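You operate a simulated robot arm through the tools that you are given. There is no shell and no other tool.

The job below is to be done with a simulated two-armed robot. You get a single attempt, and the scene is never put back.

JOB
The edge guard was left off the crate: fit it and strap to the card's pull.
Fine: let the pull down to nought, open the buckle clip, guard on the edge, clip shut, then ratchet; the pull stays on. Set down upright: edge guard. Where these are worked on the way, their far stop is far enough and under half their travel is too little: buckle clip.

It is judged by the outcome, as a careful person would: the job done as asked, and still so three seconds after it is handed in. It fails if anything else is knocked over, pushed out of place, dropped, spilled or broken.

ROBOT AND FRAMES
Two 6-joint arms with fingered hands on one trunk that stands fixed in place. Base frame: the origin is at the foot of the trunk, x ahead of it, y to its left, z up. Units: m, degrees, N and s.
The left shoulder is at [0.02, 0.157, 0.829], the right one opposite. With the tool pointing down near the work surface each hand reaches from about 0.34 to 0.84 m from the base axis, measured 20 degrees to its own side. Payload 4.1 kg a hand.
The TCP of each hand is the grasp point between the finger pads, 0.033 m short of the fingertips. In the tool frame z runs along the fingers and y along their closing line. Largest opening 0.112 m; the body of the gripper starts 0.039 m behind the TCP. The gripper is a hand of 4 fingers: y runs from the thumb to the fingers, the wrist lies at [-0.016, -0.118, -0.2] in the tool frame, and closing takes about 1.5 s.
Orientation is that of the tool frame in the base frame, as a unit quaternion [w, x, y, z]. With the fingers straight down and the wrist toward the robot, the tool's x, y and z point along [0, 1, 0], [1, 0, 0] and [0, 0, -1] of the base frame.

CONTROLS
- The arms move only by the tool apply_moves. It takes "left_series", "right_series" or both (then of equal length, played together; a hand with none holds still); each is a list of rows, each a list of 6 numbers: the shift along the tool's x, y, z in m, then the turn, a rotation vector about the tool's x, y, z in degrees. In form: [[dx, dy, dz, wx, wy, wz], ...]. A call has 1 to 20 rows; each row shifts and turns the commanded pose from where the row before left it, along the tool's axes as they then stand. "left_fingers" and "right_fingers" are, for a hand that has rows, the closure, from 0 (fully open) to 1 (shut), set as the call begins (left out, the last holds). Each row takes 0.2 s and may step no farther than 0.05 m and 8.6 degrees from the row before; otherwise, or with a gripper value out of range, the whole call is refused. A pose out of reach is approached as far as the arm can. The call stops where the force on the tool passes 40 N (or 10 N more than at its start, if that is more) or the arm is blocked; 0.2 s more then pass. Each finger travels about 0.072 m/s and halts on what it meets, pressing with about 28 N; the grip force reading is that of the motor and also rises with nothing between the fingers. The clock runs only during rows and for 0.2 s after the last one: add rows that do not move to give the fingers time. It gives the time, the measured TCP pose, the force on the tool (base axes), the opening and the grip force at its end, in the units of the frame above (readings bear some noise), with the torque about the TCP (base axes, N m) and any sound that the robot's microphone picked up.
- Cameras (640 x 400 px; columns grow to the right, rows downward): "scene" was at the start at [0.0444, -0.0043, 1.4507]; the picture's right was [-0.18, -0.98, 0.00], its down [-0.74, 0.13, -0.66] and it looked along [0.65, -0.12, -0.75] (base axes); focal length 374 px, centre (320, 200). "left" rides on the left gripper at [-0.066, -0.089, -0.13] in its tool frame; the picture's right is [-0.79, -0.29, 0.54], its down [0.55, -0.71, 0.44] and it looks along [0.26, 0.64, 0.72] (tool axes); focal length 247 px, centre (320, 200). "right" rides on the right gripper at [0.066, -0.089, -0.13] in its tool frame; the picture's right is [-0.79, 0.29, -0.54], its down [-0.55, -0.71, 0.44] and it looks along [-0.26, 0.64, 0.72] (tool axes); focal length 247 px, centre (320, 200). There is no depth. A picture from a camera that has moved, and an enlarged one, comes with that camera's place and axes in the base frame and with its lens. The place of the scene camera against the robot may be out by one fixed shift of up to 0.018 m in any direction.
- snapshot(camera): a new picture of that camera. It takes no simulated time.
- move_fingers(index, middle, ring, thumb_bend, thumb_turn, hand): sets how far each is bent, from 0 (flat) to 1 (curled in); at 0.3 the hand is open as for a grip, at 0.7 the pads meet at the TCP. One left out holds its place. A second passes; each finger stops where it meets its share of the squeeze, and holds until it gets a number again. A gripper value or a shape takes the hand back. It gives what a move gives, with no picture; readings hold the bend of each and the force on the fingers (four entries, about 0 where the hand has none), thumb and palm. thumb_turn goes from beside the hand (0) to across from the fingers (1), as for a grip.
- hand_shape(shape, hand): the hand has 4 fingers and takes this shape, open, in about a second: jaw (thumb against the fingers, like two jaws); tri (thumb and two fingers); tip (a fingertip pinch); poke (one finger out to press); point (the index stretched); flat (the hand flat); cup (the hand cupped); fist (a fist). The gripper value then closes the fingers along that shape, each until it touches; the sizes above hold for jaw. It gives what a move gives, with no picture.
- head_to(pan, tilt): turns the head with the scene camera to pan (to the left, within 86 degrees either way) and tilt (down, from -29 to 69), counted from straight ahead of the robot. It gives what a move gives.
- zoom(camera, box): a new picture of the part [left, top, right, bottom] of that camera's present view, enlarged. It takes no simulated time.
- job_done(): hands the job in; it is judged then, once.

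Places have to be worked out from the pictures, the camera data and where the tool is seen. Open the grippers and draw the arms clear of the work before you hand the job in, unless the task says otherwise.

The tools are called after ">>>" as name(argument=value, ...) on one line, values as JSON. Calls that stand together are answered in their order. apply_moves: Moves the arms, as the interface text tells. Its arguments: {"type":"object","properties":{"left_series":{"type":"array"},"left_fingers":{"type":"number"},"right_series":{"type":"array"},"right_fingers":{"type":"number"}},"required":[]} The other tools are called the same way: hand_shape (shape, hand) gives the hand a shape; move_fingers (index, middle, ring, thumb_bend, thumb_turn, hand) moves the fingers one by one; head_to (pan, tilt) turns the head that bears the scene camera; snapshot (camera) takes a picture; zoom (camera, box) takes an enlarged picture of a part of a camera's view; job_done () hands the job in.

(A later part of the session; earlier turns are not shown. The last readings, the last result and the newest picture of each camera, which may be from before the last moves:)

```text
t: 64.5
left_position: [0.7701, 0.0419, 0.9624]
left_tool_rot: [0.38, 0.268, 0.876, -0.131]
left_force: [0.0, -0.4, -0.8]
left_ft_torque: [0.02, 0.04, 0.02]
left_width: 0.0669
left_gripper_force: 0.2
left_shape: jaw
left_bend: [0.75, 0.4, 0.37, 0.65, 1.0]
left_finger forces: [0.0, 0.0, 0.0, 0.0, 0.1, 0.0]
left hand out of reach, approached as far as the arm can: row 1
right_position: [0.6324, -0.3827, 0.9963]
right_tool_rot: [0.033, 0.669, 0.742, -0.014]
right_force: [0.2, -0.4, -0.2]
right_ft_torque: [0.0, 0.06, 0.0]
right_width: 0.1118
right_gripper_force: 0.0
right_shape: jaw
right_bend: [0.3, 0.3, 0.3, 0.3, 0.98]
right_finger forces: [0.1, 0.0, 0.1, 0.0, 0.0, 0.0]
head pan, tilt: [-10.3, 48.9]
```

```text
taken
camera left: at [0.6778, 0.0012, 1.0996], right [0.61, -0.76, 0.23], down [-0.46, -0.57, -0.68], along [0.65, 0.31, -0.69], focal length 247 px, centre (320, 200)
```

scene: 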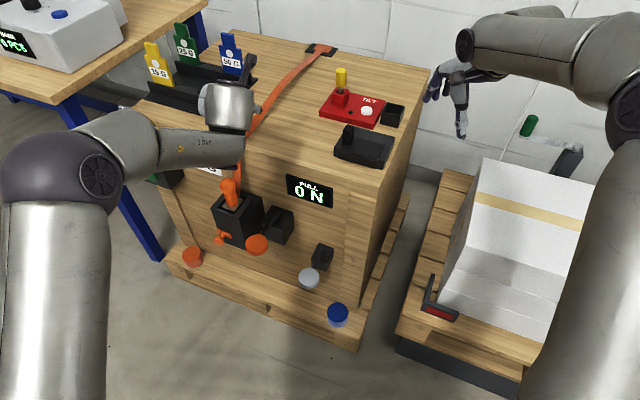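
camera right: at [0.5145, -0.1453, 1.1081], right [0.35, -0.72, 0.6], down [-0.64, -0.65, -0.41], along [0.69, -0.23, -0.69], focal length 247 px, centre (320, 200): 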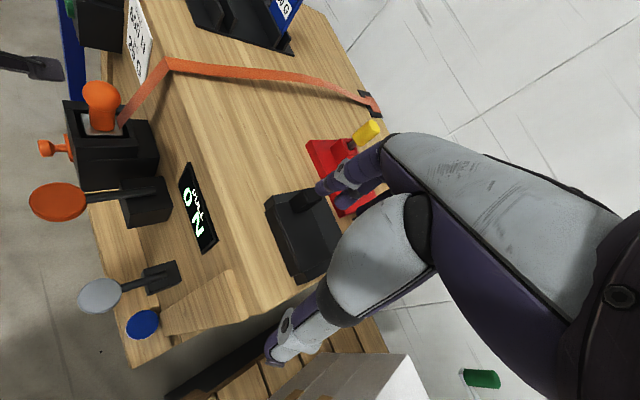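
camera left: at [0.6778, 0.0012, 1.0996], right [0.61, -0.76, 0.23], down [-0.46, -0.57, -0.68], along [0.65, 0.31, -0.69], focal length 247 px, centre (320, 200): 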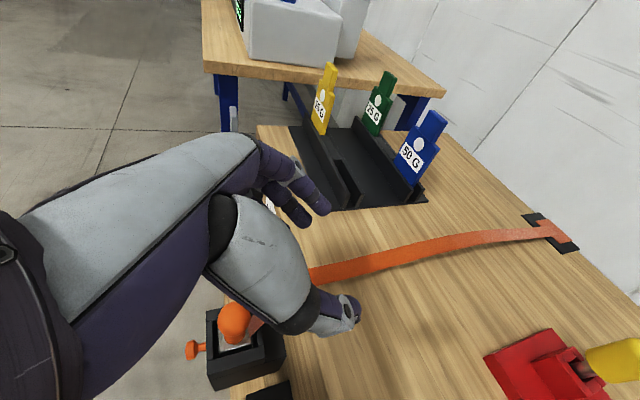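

The hand now points about 47° into the crate and sits right over the edge region, so this attitude should serve for pick and place. I look at the guard with the right camera and the scene camera to fix its place.

>>> snapshot(camera="right")

>>> zoom(camera="scene", box=[320, 110, 410, 190])

>>> hand_shape(shape="tri", hand="left")

>>> zoom(camera="left", box=[220, 130, 400, 350])

```text
taken
camera right: at [0.5328, -0.3193, 1.1189], right [0.35, -0.72, 0.6], down [-0.64, -0.65, -0.41], along [0.69, -0.23, -0.69], focal length 247 px, centre (320, 200)
```

right: 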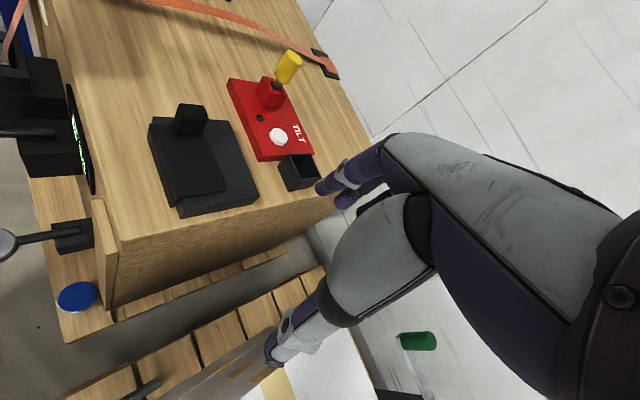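

```text
5.00 times, centred on (365, 150) of scene
camera zoom: at [0.0443, -0.0043, 1.4507], right [-0.18, -0.98, 0.0], down [-0.74, 0.13, -0.66], along [0.65, -0.12, -0.75], focal length 1870 px, centre (95, 450)
```

zoom: 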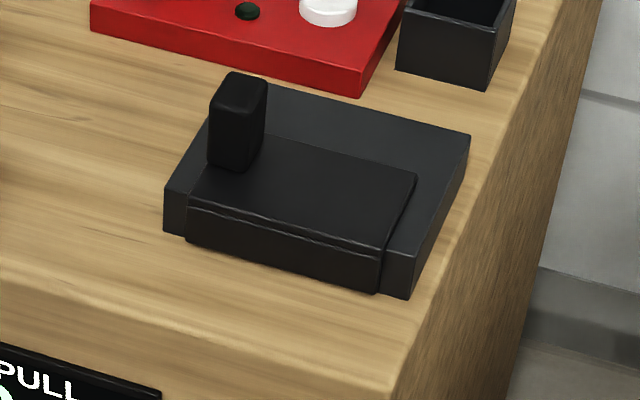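

```text
t: 65.5
left_position: [0.7691, 0.041, 0.961]
left_tool_rot: [0.38, 0.267, 0.876, -0.131]
left_force: [-0.4, 0.9, -0.1]
left_ft_torque: [0.0, 0.02, 0.04]
left_width: 0.1119
left_gripper_force: 0.1
left_shape: tri
left_bend: [0.3, 0.3, 0.99, 0.3, 0.98]
left_finger forces: [0.0, 0.0, 0.0, 0.0, 0.0, 0.0]
right_position: [0.6315, -0.3819, 0.9969]
right_tool_rot: [0.033, 0.669, 0.742, -0.013]
right_force: [0.3, 0.4, 0.0]
right_ft_torque: [0.0, 0.03, -0.02]
right_width: 0.1118
right_gripper_force: 0.1
right_shape: jaw
right_bend: [0.3, 0.3, 0.3, 0.3, 0.98]
right_finger forces: [0.0, 0.0, 0.1, 0.0, 0.0, 0.1]
head pan, tilt: [-10.3, 48.9]
```

```text
1.82 times, centred on (310, 240) of left
camera zoom: at [0.6776, 0.001, 1.0994], right [0.61, -0.76, 0.23], down [-0.46, -0.57, -0.68], along [0.65, 0.31, -0.7], focal length 449 px, centre (338, 127)
```

zoom: 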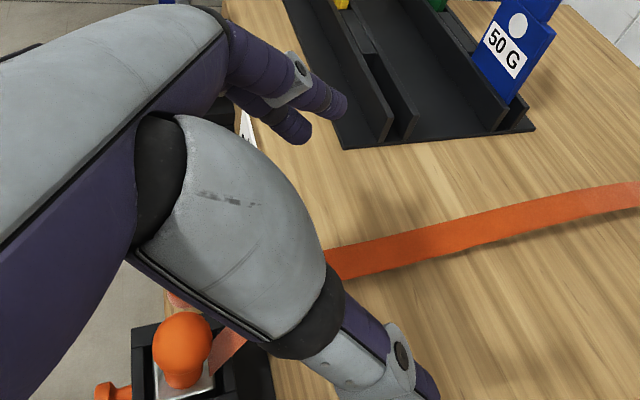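

The tri shape curls the lowest finger away, which suits the low knob. I enlarge the right camera's view of the guard to measure it.

>>> zoom(camera="right", box=[135, 85, 265, 225])

>>> zoom(camera="right", box=[0, 0, 130, 100])

```text
2.86 times, centred on (200, 155) of right
camera zoom: at [0.5328, -0.3194, 1.1189], right [0.35, -0.72, 0.6], down [-0.64, -0.65, -0.41], along [0.69, -0.23, -0.69], focal length 706 px, centre (663, 329)
```

zoom: 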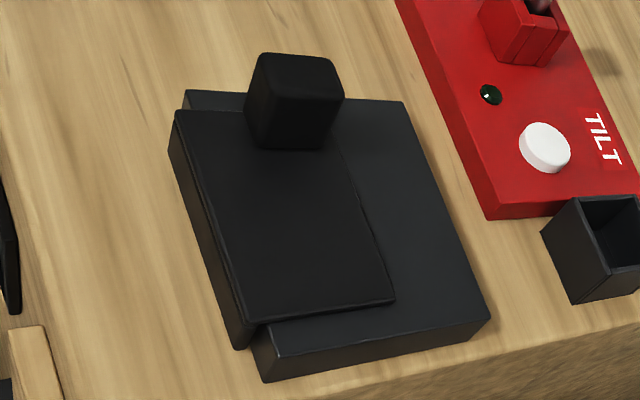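

```text
4.00 times, centred on (65, 50) of right
camera zoom: at [0.5328, -0.3194, 1.1189], right [0.35, -0.72, 0.6], down [-0.64, -0.65, -0.41], along [0.69, -0.23, -0.69], focal length 988 px, centre (1340, 800)
```

zoom: 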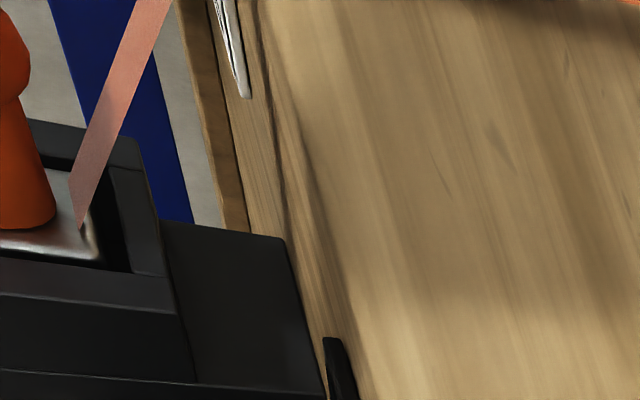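

The knob is about 2 × 2.8 cm and 4.5 cm tall, centred near [0.743, -0.216], its base at z 0.838. I move the right hand a bit farther away and bring the left hand to a point back along its fingers from the knob.

>>> apply_moves(right_series=[[-0.03, 0, 0, 0, 0, 0], [-0.03, 0, 0, 0, 0, 0], [-0.02, 0, 0, 0, 0, 0]])

>>> apply_moves(left_series=[[-0.0037, -0.0375, 0.0095, 0, 0, 0], [-0.0037, -0.0375, 0.0095, 0, 0, 0], [0, 0, 0, 0, 0, 0]])

```text
t: 66.2
left_position: [0.7695, 0.0423, 0.961]
left_tool_rot: [0.381, 0.268, 0.875, -0.132]
left_force: [0.8, 0.4, 0.7]
left_ft_torque: [-0.03, 0.02, -0.02]
left_width: 0.1121
left_gripper_force: 0.0
left_shape: tri
left_bend: [0.3, 0.3, 0.99, 0.3, 0.98]
left_finger forces: [0.0, 0.0, 0.0, 0.0, 0.1, 0.0]
right_position: [0.6395, -0.4616, 1.0028]
right_tool_rot: [0.032, 0.668, 0.743, -0.012]
right_force: [-0.8, 0.4, -0.3]
right_ft_torque: [0.03, 0.0, 0.0]
right_width: 0.1117
right_gripper_force: 0.0
right_shape: jaw
right_bend: [0.3, 0.3, 0.3, 0.3, 0.98]
right_finger forces: [0.0, 0.0, 0.0, 0.1, 0.0, 0.0]
head pan, tilt: [-10.3, 48.9]
```

```text
t: 67.0
left_position: [0.7553, -0.0337, 0.9641]
left_tool_rot: [0.389, 0.268, 0.872, -0.132]
left_force: [0.3, -0.5, -0.1]
left_ft_torque: [-0.01, 0.01, 0.01]
left_width: 0.1119
left_gripper_force: 0.1
left_shape: tri
left_bend: [0.3, 0.3, 0.99, 0.3, 0.98]
left_finger forces: [0.0, 0.1, 0.1, 0.0, 0.0, 0.0]
left hand out of reach, approached as far as the arm can: row 1, 2
right_position: [0.6404, -0.4614, 1.0018]
right_tool_rot: [0.033, 0.669, 0.742, -0.014]
right_force: [0.7, 0.2, -0.2]
right_ft_torque: [0.0, -0.01, 0.0]
right_width: 0.1117
right_gripper_force: 0.1
right_shape: jaw
right_bend: [0.3, 0.3, 0.3, 0.3, 0.98]
right_finger forces: [0.0, 0.0, 0.0, 0.0, 0.1, 0.0]
head pan, tilt: [-10.3, 48.9]
```

It tracks closely though flagged at the limit. I continue in the same direction and check.

>>> apply_moves(left_series=[[-0.0037, -0.0375, 0.0095, 0, 0, 0], [-0.0037, -0.0375, 0.0095, 0, 0, 0], [0, 0, 0, 0, 0, 0]])

>>> snapshot(camera="scene")

```text
t: 67.8
left_position: [0.7294, -0.1078, 0.9604]
left_tool_rot: [0.391, 0.267, 0.871, -0.131]
left_force: [0.6, 0.3, -0.2]
left_ft_torque: [-0.03, 0.0, 0.0]
left_width: 0.112
left_gripper_force: 0.1
left_shape: tri
left_bend: [0.3, 0.3, 0.99, 0.3, 0.98]
left_finger forces: [0.0, 0.0, 0.0, 0.0, 0.1, 0.0]
right_position: [0.6412, -0.4609, 1.0017]
right_tool_rot: [0.033, 0.669, 0.743, -0.013]
right_force: [-0.8, 0.0, 0.9]
right_ft_torque: [0.0, -0.04, 0.0]
right_width: 0.1118
right_gripper_force: 0.0
right_shape: jaw
right_bend: [0.3, 0.3, 0.3, 0.3, 0.98]
right_finger forces: [0.0, 0.0, 0.0, 0.1, 0.0, 0.1]
head pan, tilt: [-10.3, 48.9]
```

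```text
taken
```

scene: 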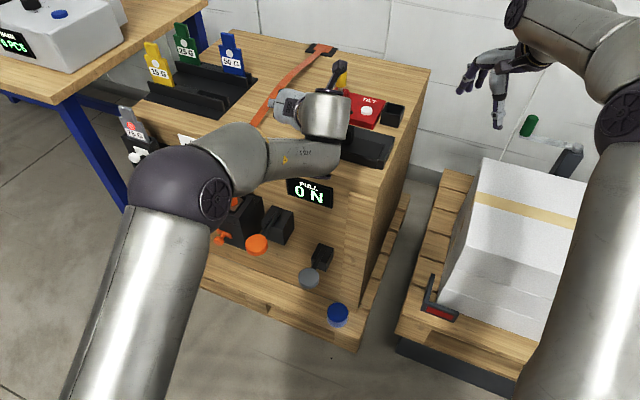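

Moving right has restored margin. I continue to the pre-grasp point and then view the knob through the left camera.

>>> apply_moves(left_series=[[0.003, -0.027, 0.005, 0, 0, 0], [0.003, -0.027, 0.005, 0, 0, 0], [0.003, -0.026, 0.005, 0, 0, 0], [0, 0, 0, 0, 0, 0]])

>>> snapshot(camera="left")

>>> zoom(camera="scene", box=[280, 60, 420, 200])

>>> snapshot(camera="right")

```text
t: 68.8
left_position: [0.6917, -0.1803, 0.948]
left_tool_rot: [0.389, 0.267, 0.872, -0.132]
left_force: [-0.1, 0.1, 0.2]
left_ft_torque: [0.0, 0.0, 0.01]
left_width: 0.1122
left_gripper_force: 0.1
left_shape: tri
left_bend: [0.3, 0.3, 0.99, 0.3, 0.98]
left_finger forces: [0.0, 0.1, 0.0, 0.0, 0.0, 0.0]
left hand out of reach, approached as far as the arm can: row 1, 3
right_position: [0.6401, -0.4623, 1.003]
right_tool_rot: [0.034, 0.668, 0.743, -0.013]
right_force: [-0.1, 0.0, 0.2]
right_ft_torque: [0.01, 0.01, 0.04]
right_width: 0.1118
right_gripper_force: 0.1
right_shape: jaw
right_bend: [0.3, 0.3, 0.3, 0.3, 0.98]
right_finger forces: [0.0, 0.1, 0.0, 0.0, 0.0, 0.0]
head pan, tilt: [-10.3, 48.9]
```

```text
taken
camera left: at [0.599, -0.2204, 1.0851], right [0.6, -0.76, 0.24], down [-0.44, -0.57, -0.69], along [0.66, 0.31, -0.68], focal length 247 px, centre (320, 200)
```

left: 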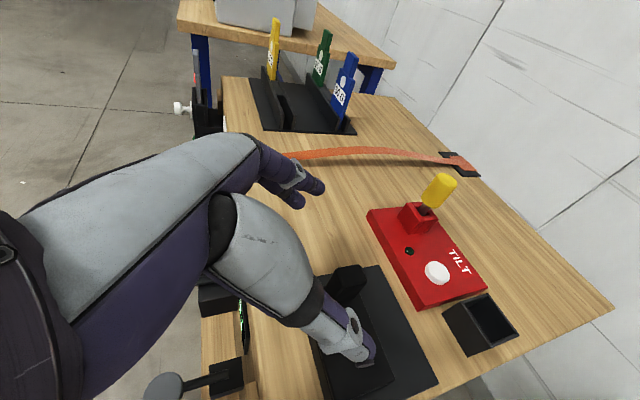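

```text
2.86 times, centred on (350, 130) of scene
camera zoom: at [0.0444, -0.0043, 1.4507], right [-0.18, -0.98, 0.0], down [-0.74, 0.13, -0.66], along [0.65, -0.12, -0.75], focal length 1069 px, centre (234, 400)
```

zoom: 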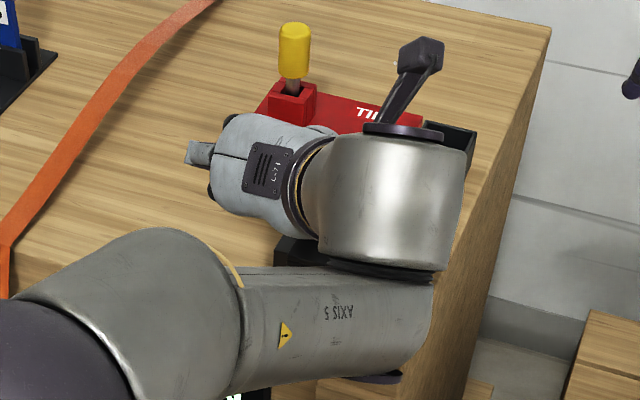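

```text
taken
camera right: at [0.5411, -0.3984, 1.1249], right [0.35, -0.72, 0.6], down [-0.64, -0.65, -0.41], along [0.69, -0.23, -0.69], focal length 247 px, centre (320, 200)
```

right: 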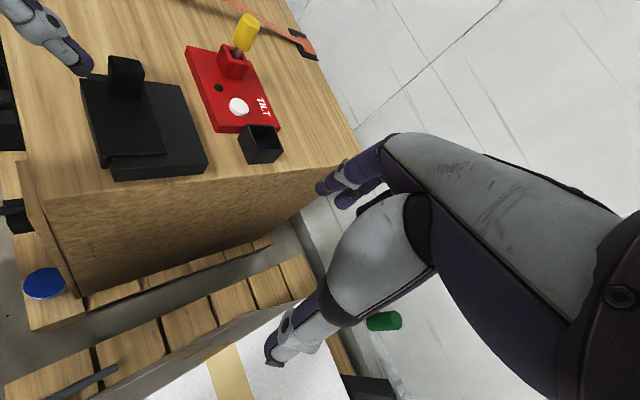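

The hand is lined up behind the knob. I advance along the fingers to straddle it, stopping slightly high to keep the thumb off the guard plate.

>>> apply_moves(left_series=[[0.003, 0, 0.02, 0, 0, 0], [0.003, 0, 0.02, 0, 0, 0], [0.003, 0, 0.02, 0, 0, 0], [0.003, 0, 0.02, 0, 0, 0], [0, 0, 0, 0, 0, 0]])

>>> snapshot(camera="left")

>>> zoom(camera="right", box=[0, 0, 230, 190])

```text
t: 70.0
left_position: [0.7356, -0.2104, 0.8872]
left_tool_rot: [0.391, 0.27, 0.87, -0.133]
left_force: [-0.8, 0.0, 0.0]
left_ft_torque: [0.03, 0.02, -0.01]
left_width: 0.112
left_gripper_force: 0.0
left_shape: tri
left_bend: [0.3, 0.3, 0.99, 0.3, 0.98]
left_finger forces: [0.1, 0.0, 0.0, 0.0, 0.1, 0.0]
right_position: [0.6396, -0.4619, 1.0024]
right_tool_rot: [0.033, 0.669, 0.743, -0.014]
right_force: [0.2, 0.1, 0.5]
right_ft_torque: [-0.01, -0.01, 0.0]
right_width: 0.112
right_gripper_force: 0.1
right_shape: jaw
right_bend: [0.3, 0.3, 0.3, 0.3, 0.98]
right_finger forces: [0.1, 0.0, 0.1, 0.0, 0.0, 0.0]
head pan, tilt: [-10.3, 48.9]
```

```text
taken
camera left: at [0.6407, -0.2504, 1.0232], right [0.6, -0.76, 0.25], down [-0.44, -0.57, -0.69], along [0.67, 0.3, -0.68], focal length 247 px, centre (320, 200)
```

left: 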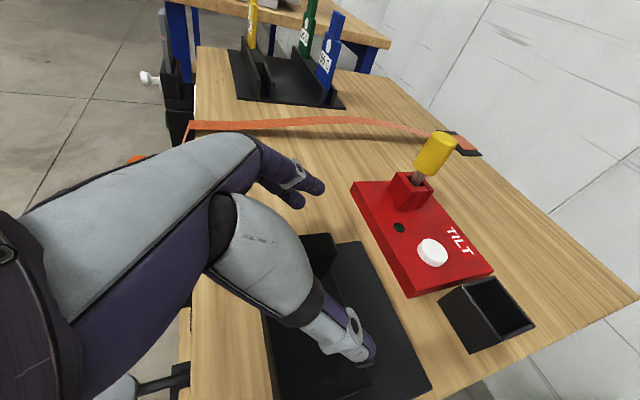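

```text
2.11 times, centred on (115, 95) of right
camera zoom: at [0.5411, -0.3983, 1.125], right [0.35, -0.72, 0.6], down [-0.64, -0.65, -0.41], along [0.69, -0.23, -0.69], focal length 520 px, centre (752, 421)
```

zoom: 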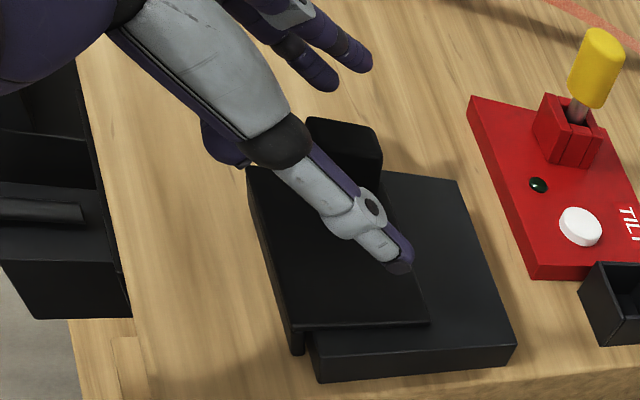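

The right camera shows the thumb over the plate to the knob's right and the fingers to its left, all clear. I lower one centimetre more and check.

>>> apply_moves(left_series=[[0.005, 0, 0.01, 0, 0, 0], [0, 0, 0, 0, 0, 0]])

>>> zoom(camera="right", box=[0, 0, 230, 190])

```text
t: 70.7
left_position: [0.7339, -0.2116, 0.8752]
left_tool_rot: [0.392, 0.268, 0.87, -0.132]
left_force: [-0.1, 0.2, -0.9]
left_ft_torque: [0.01, 0.0, 0.0]
left_width: 0.1119
left_gripper_force: 0.0
left_shape: tri
left_bend: [0.3, 0.3, 0.99, 0.3, 0.98]
left_finger forces: [0.0, 0.0, 0.0, 0.1, 0.0, 0.1]
left hand out of reach, approached as far as the arm can: row 1
right_position: [0.6405, -0.4627, 1.0027]
right_tool_rot: [0.033, 0.669, 0.742, -0.014]
right_force: [0.4, -0.5, -0.7]
right_ft_torque: [0.01, 0.01, 0.0]
right_width: 0.1117
right_gripper_force: 0.1
right_shape: jaw
right_bend: [0.3, 0.3, 0.3, 0.3, 0.98]
right_finger forces: [0.0, 0.0, 0.1, 0.0, 0.0, 0.1]
head pan, tilt: [-10.3, 48.9]
```

```text
2.11 times, centred on (115, 95) of right
camera zoom: at [0.5411, -0.3984, 1.1249], right [0.35, -0.72, 0.6], down [-0.64, -0.65, -0.41], along [0.69, -0.23, -0.69], focal length 520 px, centre (752, 421)
```

zoom: 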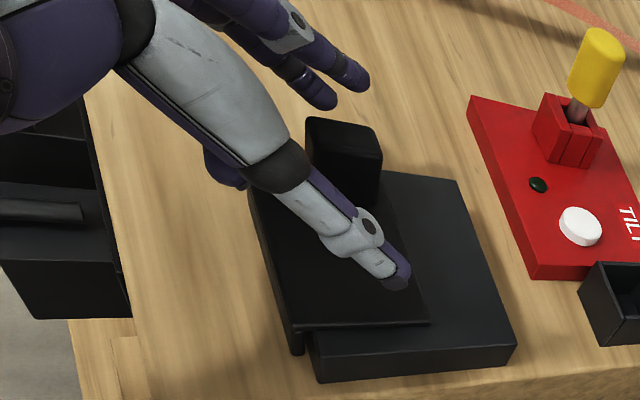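

The position is good: z 0.875, with clear straddle. I close on the knob.

>>> apply_moves(left_series=[[0, 0, 0, 0, 0, 0], [0, 0, 0, 0, 0, 0], [0, 0, 0, 0, 0, 0], [0, 0, 0, 0, 0, 0], [0, 0, 0, 0, 0, 0], [0, 0, 0, 0, 0, 0], [0, 0, 0, 0, 0, 0], [0, 0, 0, 0, 0, 0]], left_fingers=1)

>>> zoom(camera="right", box=[0, 0, 230, 190])

>>> zoom(camera="left", box=[220, 150, 420, 400])

```text
t: 72.5
left_position: [0.7339, -0.2125, 0.8758]
left_tool_rot: [0.392, 0.268, 0.87, -0.132]
left_force: [-0.6, 0.2, -0.5]
left_ft_torque: [0.02, -0.02, -0.01]
left_width: 0.0168
left_gripper_force: 27.5
left_shape: tri
left_bend: [0.74, 0.62, 1.0, 0.74, 1.0]
left_finger forces: [12.9, 12.2, 0.0, 0.1, 25.2, 0.0]
right_position: [0.6408, -0.4619, 1.0019]
right_tool_rot: [0.033, 0.669, 0.742, -0.015]
right_force: [0.5, -1.3, -0.4]
right_ft_torque: [-0.03, -0.03, -0.02]
right_width: 0.1124
right_gripper_force: 0.1
right_shape: jaw
right_bend: [0.3, 0.3, 0.3, 0.3, 0.98]
right_finger forces: [0.0, 0.0, 0.0, 0.0, 0.1, 0.0]
head pan, tilt: [-10.3, 48.9]
```

```text
2.11 times, centred on (115, 95) of right
camera zoom: at [0.5411, -0.3984, 1.1249], right [0.35, -0.72, 0.6], down [-0.64, -0.65, -0.41], along [0.69, -0.23, -0.69], focal length 520 px, centre (752, 421)
```

zoom: 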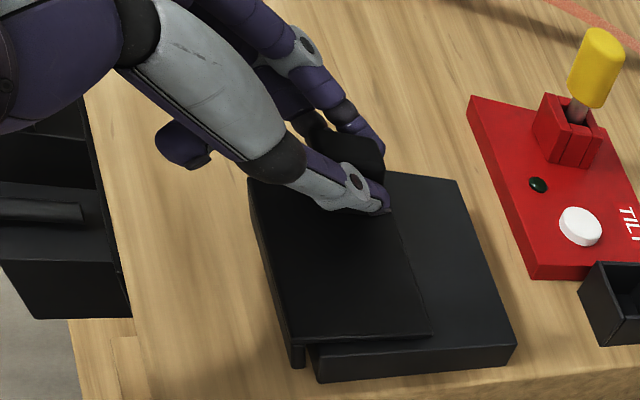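

```text
1.60 times, centred on (320, 275) of left
camera zoom: at [0.6393, -0.2515, 1.0116], right [0.6, -0.76, 0.25], down [-0.44, -0.57, -0.69], along [0.67, 0.3, -0.68], focal length 395 px, centre (320, 80)
```

zoom: 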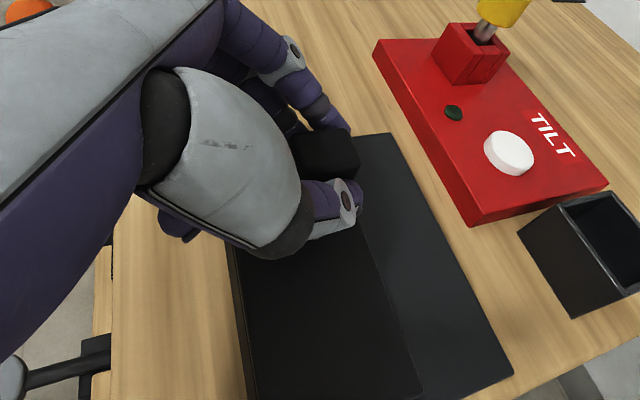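

The grip holds with 12 + 12 N against 25 N. I lift the guard straight up a few centimetres and look.

>>> apply_moves(left_series=[[-0.0075, 0, -0.0066, 0, 0, 0], [-0.0112, 0, -0.01, 0, 0, 0], [-0.015, 0, -0.0133, 0, 0, 0], [-0.015, 0, -0.0133, 0, 0, 0], [0, 0, 0, 0, 0, 0]])

>>> zoom(camera="right", box=[0, 0, 230, 190])

>>> snapshot(camera="scene")

```text
t: 73.7
left_position: [0.7321, -0.209, 0.9385]
left_tool_rot: [0.391, 0.267, 0.871, -0.133]
left_force: [0.8, 0.8, -1.1]
left_ft_torque: [0.01, -0.04, -0.02]
left_width: 0.0168
left_gripper_force: 27.9
left_shape: tri
left_bend: [0.74, 0.62, 1.0, 0.74, 1.0]
left_finger forces: [12.8, 12.4, 0.0, 0.0, 25.0, 0.0]
right_position: [0.6398, -0.4636, 1.0021]
right_tool_rot: [0.034, 0.669, 0.742, -0.013]
right_force: [0.6, -0.5, 0.6]
right_ft_torque: [0.02, 0.01, -0.02]
right_width: 0.1116
right_gripper_force: 0.1
right_shape: jaw
right_bend: [0.3, 0.3, 0.3, 0.3, 0.98]
right_finger forces: [0.0, 0.0, 0.0, 0.0, 0.0, 0.1]
head pan, tilt: [-10.3, 48.9]
```

```text
2.11 times, centred on (115, 95) of right
camera zoom: at [0.5411, -0.3984, 1.1249], right [0.35, -0.72, 0.6], down [-0.64, -0.65, -0.41], along [0.69, -0.23, -0.69], focal length 520 px, centre (752, 421)
```

zoom: 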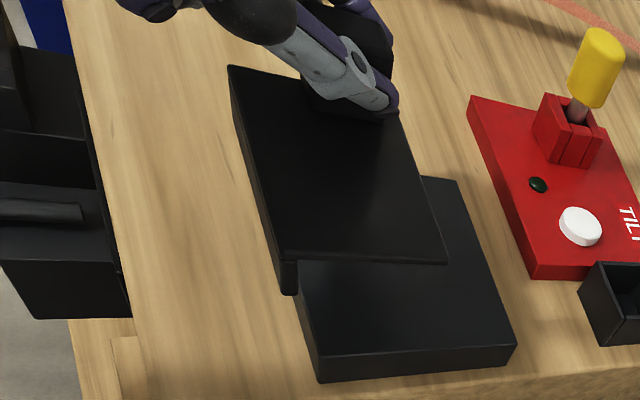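

```text
taken
```

scene: 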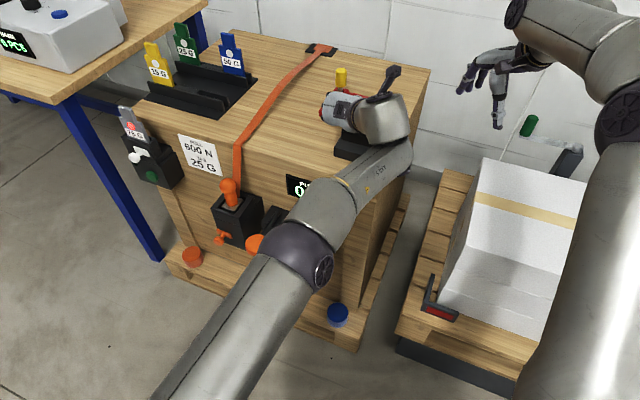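

The guard hangs level in the grip and its stand stayed put. I carry it leftward over the crate top toward the strap's edge point, in stages.

>>> apply_moves(left_series=[[0.0052, 0.0348, -0.0069, 0, 0, 0], [0.0052, 0.0348, -0.0069, 0, 0, 0], [0.0052, 0.0348, -0.0069, 0, 0, 0], [0.0052, 0.0348, -0.0069, 0, 0, 0], [0, 0, 0, 0, 0, 0]])

>>> apply_moves(left_series=[[0.0052, 0.0348, -0.0069, 0, 0, 0], [0.0052, 0.0348, -0.0069, 0, 0, 0], [0, 0, 0, 0, 0, 0]])

>>> snapshot(camera="scene")

```text
t: 74.8
left_position: [0.7851, -0.0755, 0.9394]
left_tool_rot: [0.392, 0.269, 0.87, -0.132]
left_force: [0.3, -0.2, -0.8]
left_ft_torque: [0.05, 0.0, -0.01]
left_width: 0.0167
left_gripper_force: 28.2
left_shape: tri
left_bend: [0.74, 0.62, 1.0, 0.74, 1.0]
left_finger forces: [12.9, 12.1, 0.0, 0.0, 25.1, 0.0]
right_position: [0.6402, -0.4621, 1.0023]
right_tool_rot: [0.033, 0.669, 0.742, -0.013]
right_force: [-0.2, 0.1, 0.4]
right_ft_torque: [0.03, 0.04, 0.0]
right_width: 0.1118
right_gripper_force: 0.0
right_shape: jaw
right_bend: [0.3, 0.3, 0.3, 0.3, 0.98]
right_finger forces: [0.1, 0.1, 0.1, 0.1, 0.0, 0.0]
head pan, tilt: [-10.3, 48.9]
```

```text
t: 75.7
left_position: [0.81, -0.0084, 0.9389]
left_tool_rot: [0.392, 0.268, 0.87, -0.131]
left_force: [-0.2, 0.5, -0.5]
left_ft_torque: [0.02, 0.01, -0.03]
left_width: 0.0167
left_gripper_force: 28.1
left_shape: tri
left_bend: [0.74, 0.62, 1.0, 0.74, 1.0]
left_finger forces: [12.9, 12.3, 0.1, 0.1, 25.2, 0.1]
right_position: [0.639, -0.4622, 1.0025]
right_tool_rot: [0.033, 0.669, 0.743, -0.013]
right_force: [-0.5, 1.0, 0.4]
right_ft_torque: [-0.02, -0.01, 0.02]
right_width: 0.1117
right_gripper_force: 0.0
right_shape: jaw
right_bend: [0.3, 0.3, 0.3, 0.3, 0.98]
right_finger forces: [0.1, 0.0, 0.1, 0.1, 0.1, 0.1]
head pan, tilt: [-10.3, 48.9]
```

```text
taken
```

scene: 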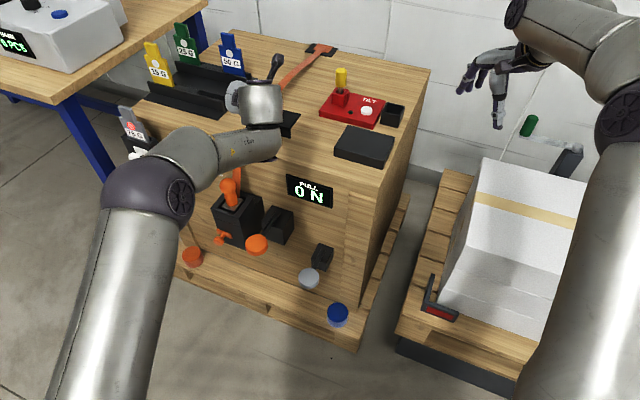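

All in reach. I finish the carry to a point just in front of the edge at the strap and bring the right camera nearer to watch.

>>> apply_moves(left_series=[[0.0056, 0.0345, -0.0074, 0, 0, 0], [0.0056, 0.0345, -0.0074, 0, 0, 0], [0.0056, 0.0345, -0.0074, 0, 0, 0], [0, 0, 0, 0, 0, 0], [0, 0, 0, 0, 0, 0]], right_series=[[0.035, 0, 0, 0, 0, 0], [0.035, 0, 0, 0, 0, 0], [0.035, 0, 0, 0, 0, 0], [0.035, 0, 0, 0, 0, 0], [0.035, 0, 0, 0, 0, 0]])

>>> snapshot(camera="right")

>>> snapshot(camera="left")

>>> zoom(camera="scene", box=[170, 50, 330, 220])

```text
t: 76.8
left_position: [0.8476, 0.0922, 0.941]
left_tool_rot: [0.392, 0.268, 0.87, -0.132]
left_force: [0.5, -0.1, -0.4]
left_ft_torque: [0.07, -0.02, 0.02]
left_width: 0.0166
left_gripper_force: 28.3
left_shape: tri
left_bend: [0.74, 0.62, 1.0, 0.74, 1.0]
left_finger forces: [12.9, 12.3, 0.0, 0.0, 25.3, 0.0]
right_position: [0.6212, -0.2894, 0.9909]
right_tool_rot: [0.033, 0.669, 0.743, -0.014]
right_force: [0.2, -0.1, 0.2]
right_ft_torque: [0.02, -0.01, 0.0]
right_width: 0.1116
right_gripper_force: 0.2
right_shape: jaw
right_bend: [0.3, 0.3, 0.3, 0.3, 0.98]
right_finger forces: [0.0, 0.0, 0.1, 0.0, 0.1, 0.1]
head pan, tilt: [-10.3, 48.9]
```

```text
taken
camera right: at [0.523, -0.2247, 1.1131], right [0.35, -0.72, 0.6], down [-0.64, -0.65, -0.41], along [0.69, -0.23, -0.69], focal length 247 px, centre (320, 200)
```

right: 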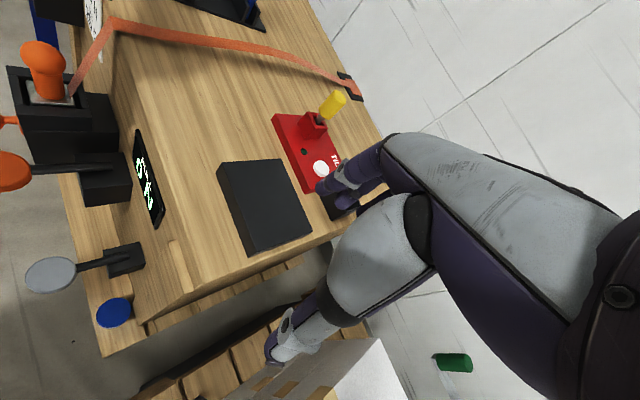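

```text
taken
camera left: at [0.7528, 0.0514, 1.0769], right [0.6, -0.76, 0.25], down [-0.44, -0.57, -0.69], along [0.67, 0.3, -0.68], focal length 247 px, centre (320, 200)
```

left: 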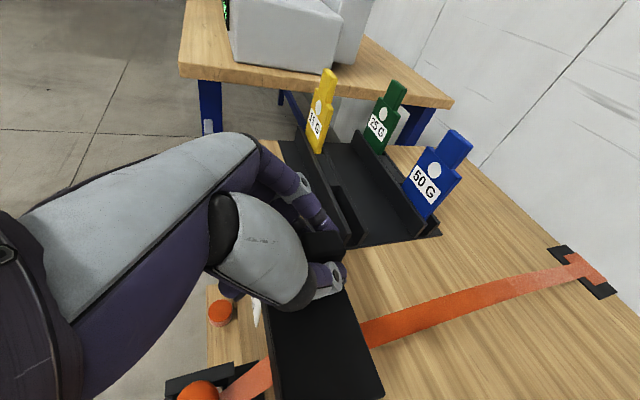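

```text
2.35 times, centred on (250, 135) of scene
camera zoom: at [0.0444, -0.0046, 1.4507], right [-0.18, -0.98, 0.0], down [-0.74, 0.13, -0.66], along [0.65, -0.12, -0.75], focal length 880 px, centre (485, 353)
```

zoom: 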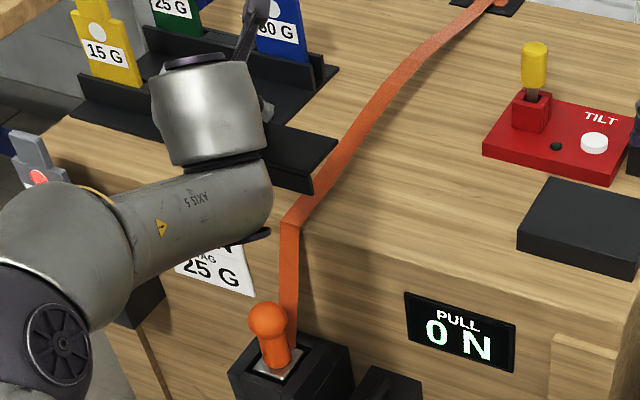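

The guard is centred on the strap (right end about 5 cm right of it). I move it slightly farther out in front of the face and lower it to just above the top.

>>> apply_moves(left_series=[[0.0214, 0, 0.0135, 0, 0, 0], [0.0214, 0, 0.0135, 0, 0, 0], [0.0214, 0, 0.0135, 0, 0, 0], [0, 0, 0, 0, 0, 0]])

>>> zoom(camera="scene", box=[170, 70, 330, 220])

>>> zoom(camera="left", box=[160, 180, 460, 400])

>>> zoom(camera="right", box=[0, 0, 200, 130])

```text
t: 77.8
left_position: [0.839, 0.0965, 0.8658]
left_tool_rot: [0.39, 0.268, 0.871, -0.132]
left_force: [-0.3, 0.0, -1.5]
left_ft_torque: [0.04, -0.02, -0.01]
left_width: 0.0166
left_gripper_force: 27.7
left_shape: tri
left_bend: [0.74, 0.62, 1.0, 0.74, 1.0]
left_finger forces: [12.8, 12.2, 0.0, 0.0, 25.1, 0.1]
right_position: [0.6222, -0.2885, 0.9901]
right_tool_rot: [0.034, 0.669, 0.742, -0.013]
right_force: [0.4, -0.6, -0.1]
right_ft_torque: [0.02, -0.01, 0.0]
right_width: 0.1121
right_gripper_force: 0.0
right_shape: jaw
right_bend: [0.3, 0.3, 0.3, 0.3, 0.98]
right_finger forces: [0.0, 0.0, 0.0, 0.0, 0.0, 0.1]
head pan, tilt: [-10.3, 48.9]
```

```text
2.67 times, centred on (250, 145) of scene
camera zoom: at [0.0443, -0.0043, 1.4507], right [-0.18, -0.98, 0.0], down [-0.74, 0.13, -0.66], along [0.65, -0.12, -0.75], focal length 997 px, centre (507, 347)
```

zoom: 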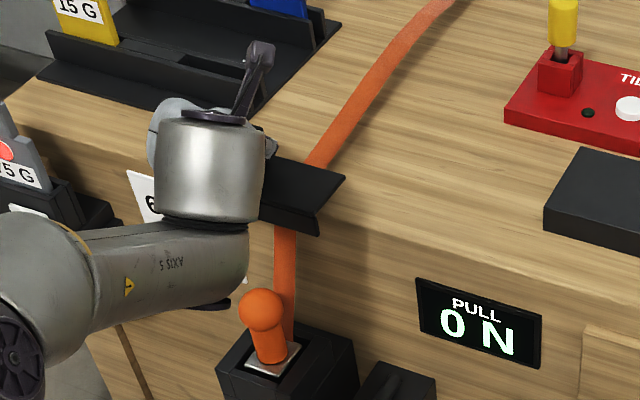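

```text
1.82 times, centred on (310, 290) of left
camera zoom: at [0.7454, 0.0567, 1.003], right [0.6, -0.76, 0.24], down [-0.45, -0.57, -0.69], along [0.66, 0.31, -0.68], focal length 449 px, centre (338, 36)
```

zoom: 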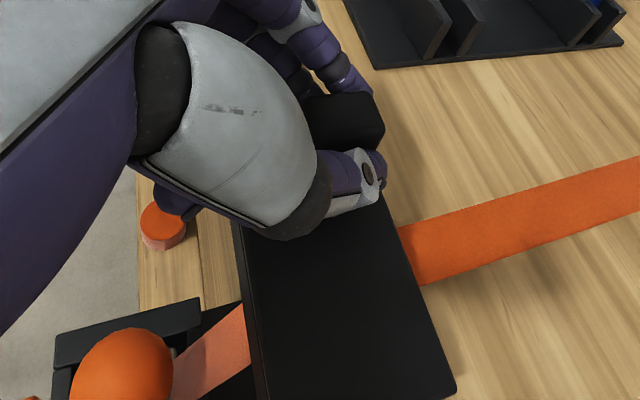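

```text
3.08 times, centred on (100, 65) of right
camera zoom: at [0.523, -0.2247, 1.1131], right [0.35, -0.72, 0.6], down [-0.64, -0.65, -0.41], along [0.69, -0.23, -0.69], focal length 760 px, centre (997, 615)
```

zoom: 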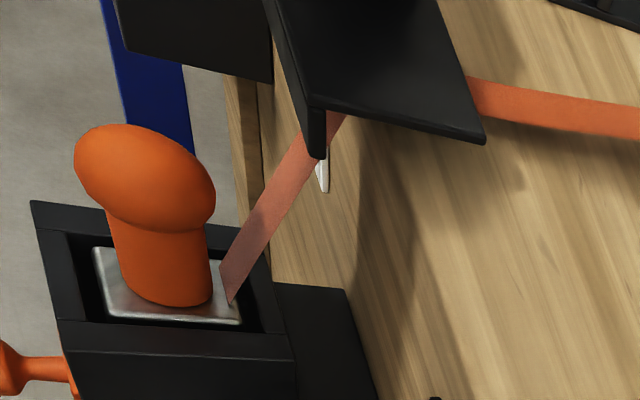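

The right camera shows the guard's L profile poised just outside the edge. I lower in small steps until it bears on the top.

>>> apply_moves(left_series=[[0.0045, 0, 0.004, 0, 0, 0], [0.0045, 0, 0.004, 0, 0, 0], [0.003, 0, 0.0026, 0, 0, 0], [0, 0, 0, 0, 0, 0]])

>>> zoom(camera="right", box=[0, 0, 200, 130])

```text
t: 78.8
left_position: [0.8442, 0.0952, 0.8513]
left_tool_rot: [0.39, 0.267, 0.871, -0.132]
left_force: [-0.9, 0.1, -1.2]
left_ft_torque: [0.05, 0.02, 0.03]
left_width: 0.0165
left_gripper_force: 27.5
left_shape: tri
left_bend: [0.74, 0.62, 1.0, 0.74, 1.0]
left_finger forces: [12.7, 12.2, 0.1, 0.0, 25.1, 0.1]
left hand out of reach, approached as far as the arm can: row 1
right_position: [0.6212, -0.2884, 0.9917]
right_tool_rot: [0.033, 0.669, 0.742, -0.013]
right_force: [0.5, -0.2, 0.4]
right_ft_torque: [0.01, 0.01, -0.01]
right_width: 0.1118
right_gripper_force: 0.0
right_shape: jaw
right_bend: [0.3, 0.3, 0.3, 0.3, 0.98]
right_finger forces: [0.0, 0.0, 0.1, 0.0, 0.1, 0.0]
head pan, tilt: [-10.3, 48.9]
```

```text
3.08 times, centred on (100, 65) of right
camera zoom: at [0.523, -0.2248, 1.1131], right [0.35, -0.72, 0.6], down [-0.64, -0.65, -0.41], along [0.69, -0.23, -0.69], focal length 760 px, centre (997, 615)
```

zoom: 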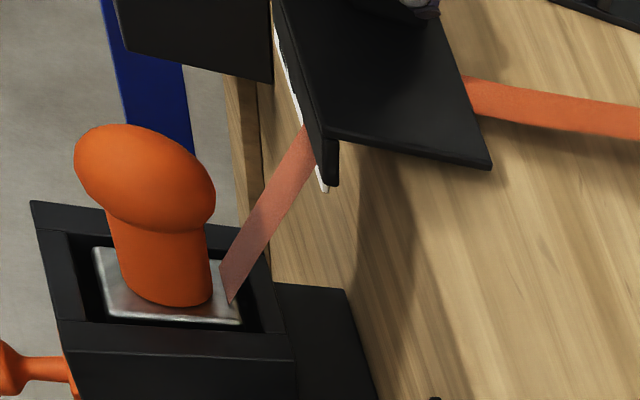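

No contact yet. I keep lowering in 4 mm steps.

>>> apply_moves(left_series=[[0.003, 0, 0.0026, 0, 0, 0], [0.003, 0, 0.0026, 0, 0, 0], [0, 0, 0, 0, 0, 0]])

>>> zoom(camera="right", box=[0, 0, 200, 130])

```text
t: 79.7
left_position: [0.845, 0.0944, 0.8443]
left_tool_rot: [0.39, 0.268, 0.871, -0.132]
left_force: [-1.8, -0.3, 3.4]
left_ft_torque: [0.0, -0.07, -0.02]
left_width: 0.0169
left_gripper_force: 27.5
left_shape: tri
left_bend: [0.74, 0.62, 1.0, 0.74, 1.0]
left_finger forces: [13.0, 12.5, 0.1, 0.0, 26.4, 0.0]
left hand out of reach, approached as far as the arm can: row 1
right_position: [0.6227, -0.2883, 0.9902]
right_tool_rot: [0.033, 0.669, 0.742, -0.014]
right_force: [-0.7, -0.1, 1.4]
right_ft_torque: [-0.07, -0.02, 0.01]
right_width: 0.1118
right_gripper_force: 0.1
right_shape: jaw
right_bend: [0.3, 0.3, 0.3, 0.3, 0.98]
right_finger forces: [0.1, 0.0, 0.0, 0.1, 0.0, 0.0]
head pan, tilt: [-10.3, 48.9]
```

```text
3.08 times, centred on (100, 65) of right
camera zoom: at [0.5228, -0.2248, 1.1131], right [0.35, -0.72, 0.6], down [-0.64, -0.65, -0.41], along [0.69, -0.23, -0.69], focal length 760 px, centre (997, 615)
```

zoom: 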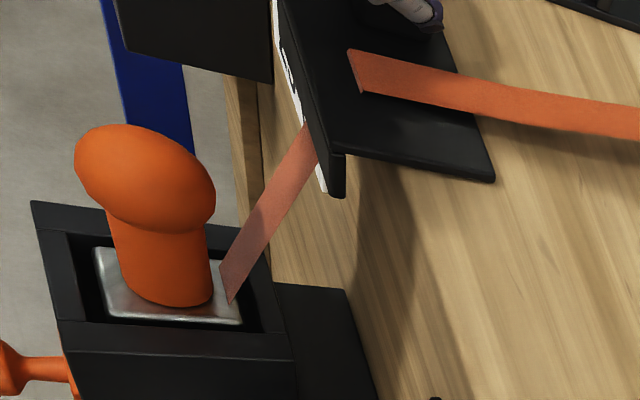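

The guard has touched down (3.4 N) and the strap now shows over the plate. I slide it inward until its flange meets the front face.

>>> apply_moves(left_series=[[-0.0033, 0, 0.0038, 0, 0, 0], [-0.0033, 0, 0.0038, 0, 0, 0], [-0.0033, 0, 0.0038, 0, 0, 0], [0, 0, 0, 0, 0, 0]])

>>> zoom(camera="right", box=[0, 0, 200, 130])

```text
t: 80.7
left_position: [0.8565, 0.0874, 0.8448]
left_tool_rot: [0.393, 0.267, 0.87, -0.132]
left_force: [-4.9, 3.7, 8.1]
left_ft_torque: [0.06, -0.08, 0.06]
left_width: 0.017
left_gripper_force: 28.0
left_shape: tri
left_bend: [0.74, 0.62, 1.0, 0.74, 1.0]
left_finger forces: [14.4, 14.7, 0.0, 0.0, 28.6, 0.1]
right_position: [0.6221, -0.2884, 0.9902]
right_tool_rot: [0.034, 0.669, 0.742, -0.013]
right_force: [-1.2, 0.5, 0.3]
right_ft_torque: [0.0, 0.02, 0.01]
right_width: 0.1117
right_gripper_force: 0.1
right_shape: jaw
right_bend: [0.3, 0.3, 0.3, 0.3, 0.98]
right_finger forces: [0.1, 0.0, 0.0, 0.0, 0.0, 0.0]
head pan, tilt: [-10.3, 48.9]
```

```text
3.08 times, centred on (100, 65) of right
camera zoom: at [0.5227, -0.2246, 1.1133], right [0.35, -0.72, 0.6], down [-0.64, -0.65, -0.41], along [0.69, -0.23, -0.69], focal length 760 px, centre (997, 615)
```

zoom: 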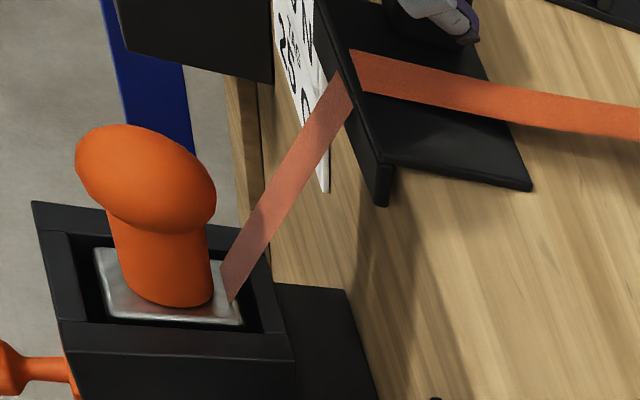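

The strap now lies over the guard, slightly left of its middle. I nudge the guard 6 mm left to centre it and keep pressing inward to seat the flange.

>>> apply_moves(left_series=[[0, 0.006, 0, 0, 0, 0], [-0.0026, 0, 0.003, 0, 0, 0], [-0.0026, 0, 0.003, 0, 0, 0], [0, 0, 0, 0, 0, 0]])

>>> zoom(camera="right", box=[0, 0, 200, 130])

>>> zoom(camera="scene", box=[190, 90, 310, 210])

```text
t: 81.7
left_position: [0.8678, 0.0872, 0.844]
left_tool_rot: [0.393, 0.267, 0.87, -0.132]
left_force: [-10.5, 0.0, 16.5]
left_ft_torque: [-0.17, 0.02, -0.31]
left_width: 0.0181
left_gripper_force: 28.4
left_shape: tri
left_bend: [0.74, 0.62, 1.0, 0.74, 1.0]
left_finger forces: [12.8, 13.3, 0.0, 0.0, 31.8, 0.1]
right_position: [0.6213, -0.2888, 0.9915]
right_tool_rot: [0.033, 0.669, 0.742, -0.014]
right_force: [0.9, -0.2, 0.4]
right_ft_torque: [0.0, 0.02, 0.03]
right_width: 0.1116
right_gripper_force: 0.1
right_shape: jaw
right_bend: [0.3, 0.3, 0.3, 0.3, 0.98]
right_finger forces: [0.0, 0.0, 0.0, 0.0, 0.0, 0.1]
head pan, tilt: [-10.3, 48.9]
```

```text
3.08 times, centred on (100, 65) of right
camera zoom: at [0.5223, -0.2248, 1.1134], right [0.35, -0.72, 0.6], down [-0.64, -0.65, -0.41], along [0.69, -0.23, -0.69], focal length 760 px, centre (997, 615)
```

zoom: 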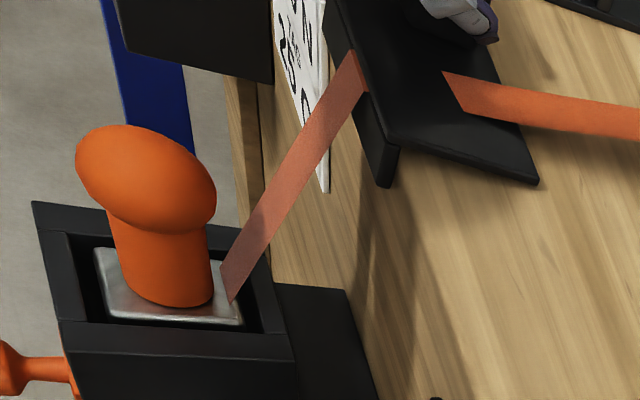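

```text
3.33 times, centred on (250, 150) of scene
camera zoom: at [0.0434, -0.0044, 1.4507], right [-0.18, -0.98, 0.0], down [-0.74, 0.13, -0.66], along [0.65, -0.12, -0.75], focal length 1247 px, centre (553, 367)
```

zoom: 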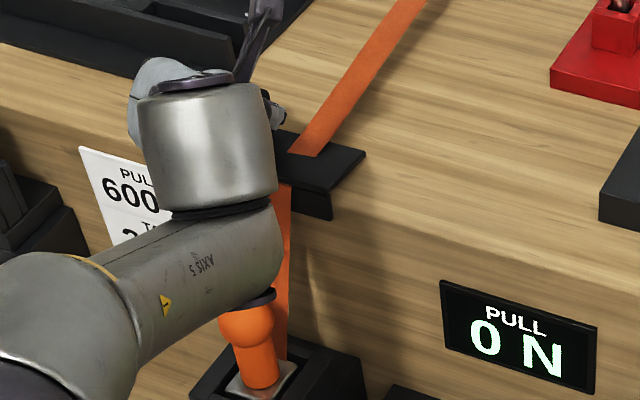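

The flange has met the face and my extra push tipped the guard's front up a little. I ease back about 6 mm and look.

>>> apply_moves(left_series=[[0.002, 0, -0.0022, 0, 0, 0], [0.002, 0, -0.0022, 0, 0, 0], [0, 0, 0, 0, 0, 0]])

>>> zoom(camera="right", box=[0, 0, 200, 130])

>>> zoom(camera="left", box=[160, 180, 460, 400])

```text
t: 82.5
left_position: [0.8614, 0.0888, 0.8435]
left_tool_rot: [0.393, 0.268, 0.87, -0.132]
left_force: [4.8, -4.9, 11.6]
left_ft_torque: [-0.18, -0.34, -0.1]
left_width: 0.018
left_gripper_force: 28.1
left_shape: tri
left_bend: [0.74, 0.62, 1.0, 0.75, 1.0]
left_finger forces: [14.2, 11.5, 0.0, 0.0, 27.5, 0.0]
right_position: [0.6221, -0.2895, 0.9908]
right_tool_rot: [0.033, 0.669, 0.742, -0.014]
right_force: [-0.9, 0.7, 0.5]
right_ft_torque: [-0.01, -0.02, 0.04]
right_width: 0.1118
right_gripper_force: 0.1
right_shape: jaw
right_bend: [0.3, 0.3, 0.3, 0.3, 0.98]
right_finger forces: [0.1, 0.0, 0.1, 0.0, 0.1, 0.1]
head pan, tilt: [-10.3, 48.9]
```

```text
3.08 times, centred on (100, 65) of right
camera zoom: at [0.5227, -0.2251, 1.1131], right [0.35, -0.72, 0.6], down [-0.64, -0.65, -0.41], along [0.69, -0.23, -0.69], focal length 760 px, centre (997, 615)
```

zoom: 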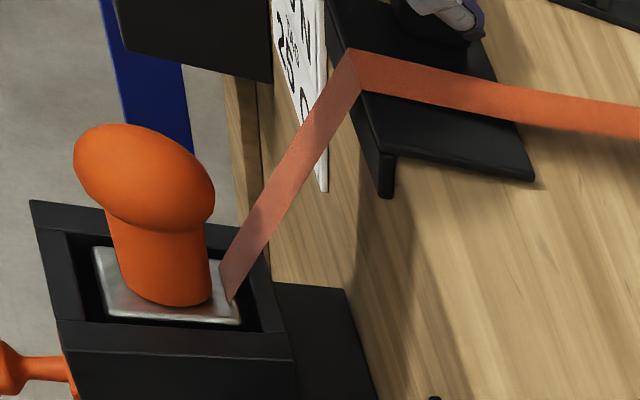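

```text
1.82 times, centred on (310, 290) of left
camera zoom: at [0.7675, 0.0497, 0.9799], right [0.6, -0.76, 0.25], down [-0.44, -0.57, -0.69], along [0.67, 0.3, -0.68], focal length 449 px, centre (338, 36)
```

zoom: 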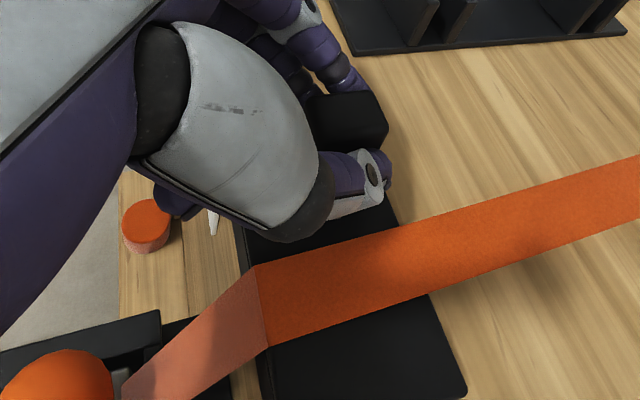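

The guard is seated with the strap bending neatly over its corner. I ease the load and open the fingers a little.

>>> apply_moves(left_series=[[-0.0008, 0, -0.0005, 0, 0, 0], [0, 0, 0, 0, 0, 0], [0, 0, 0, 0, 0, 0], [0, 0, 0, 0, 0, 0], [0, 0, 0, 0, 0, 0]], left_fingers=0.45)

>>> zoom(camera="right", box=[0, 0, 200, 130])

>>> zoom(camera="left", box=[160, 180, 460, 400])

```text
t: 83.7
left_position: [0.8622, 0.0904, 0.8435]
left_tool_rot: [0.392, 0.268, 0.87, -0.131]
left_force: [0.0, 0.5, 0.1]
left_ft_torque: [-0.01, -0.04, -0.01]
left_width: 0.0614
left_gripper_force: 0.0
left_shape: tri
left_bend: [0.76, 0.42, 0.99, 0.68, 1.0]
left_finger forces: [0.0, 0.1, 0.0, 0.1, 0.0, 0.1]
right_position: [0.6218, -0.2886, 0.9902]
right_tool_rot: [0.033, 0.668, 0.743, -0.013]
right_force: [-0.5, 0.3, -0.3]
right_ft_torque: [0.01, 0.01, -0.02]
right_width: 0.112
right_gripper_force: 0.2
right_shape: jaw
right_bend: [0.3, 0.3, 0.3, 0.3, 0.98]
right_finger forces: [0.0, 0.1, 0.0, 0.0, 0.1, 0.1]
head pan, tilt: [-10.3, 48.9]
```

```text
3.08 times, centred on (100, 65) of right
camera zoom: at [0.523, -0.2247, 1.1131], right [0.35, -0.72, 0.6], down [-0.64, -0.65, -0.41], along [0.69, -0.23, -0.69], focal length 760 px, centre (997, 615)
```

zoom: 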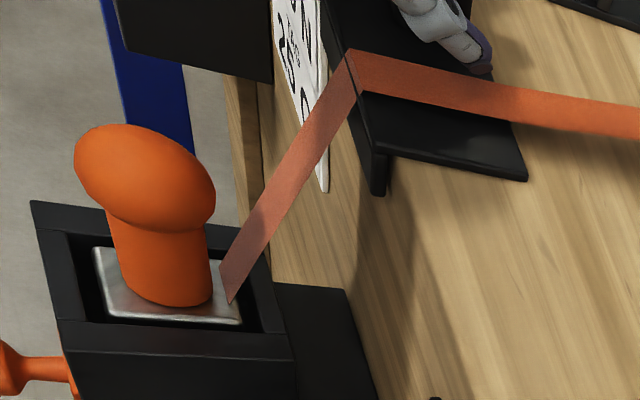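

```text
1.82 times, centred on (310, 290) of left
camera zoom: at [0.7678, 0.0505, 0.9804], right [0.6, -0.76, 0.25], down [-0.44, -0.57, -0.69], along [0.67, 0.3, -0.68], focal length 449 px, centre (338, 36)
```

zoom: 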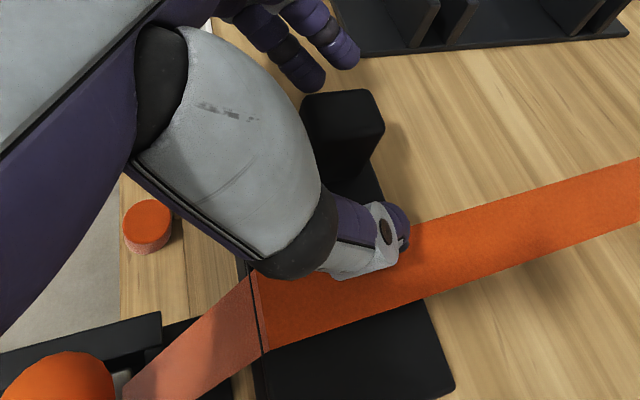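

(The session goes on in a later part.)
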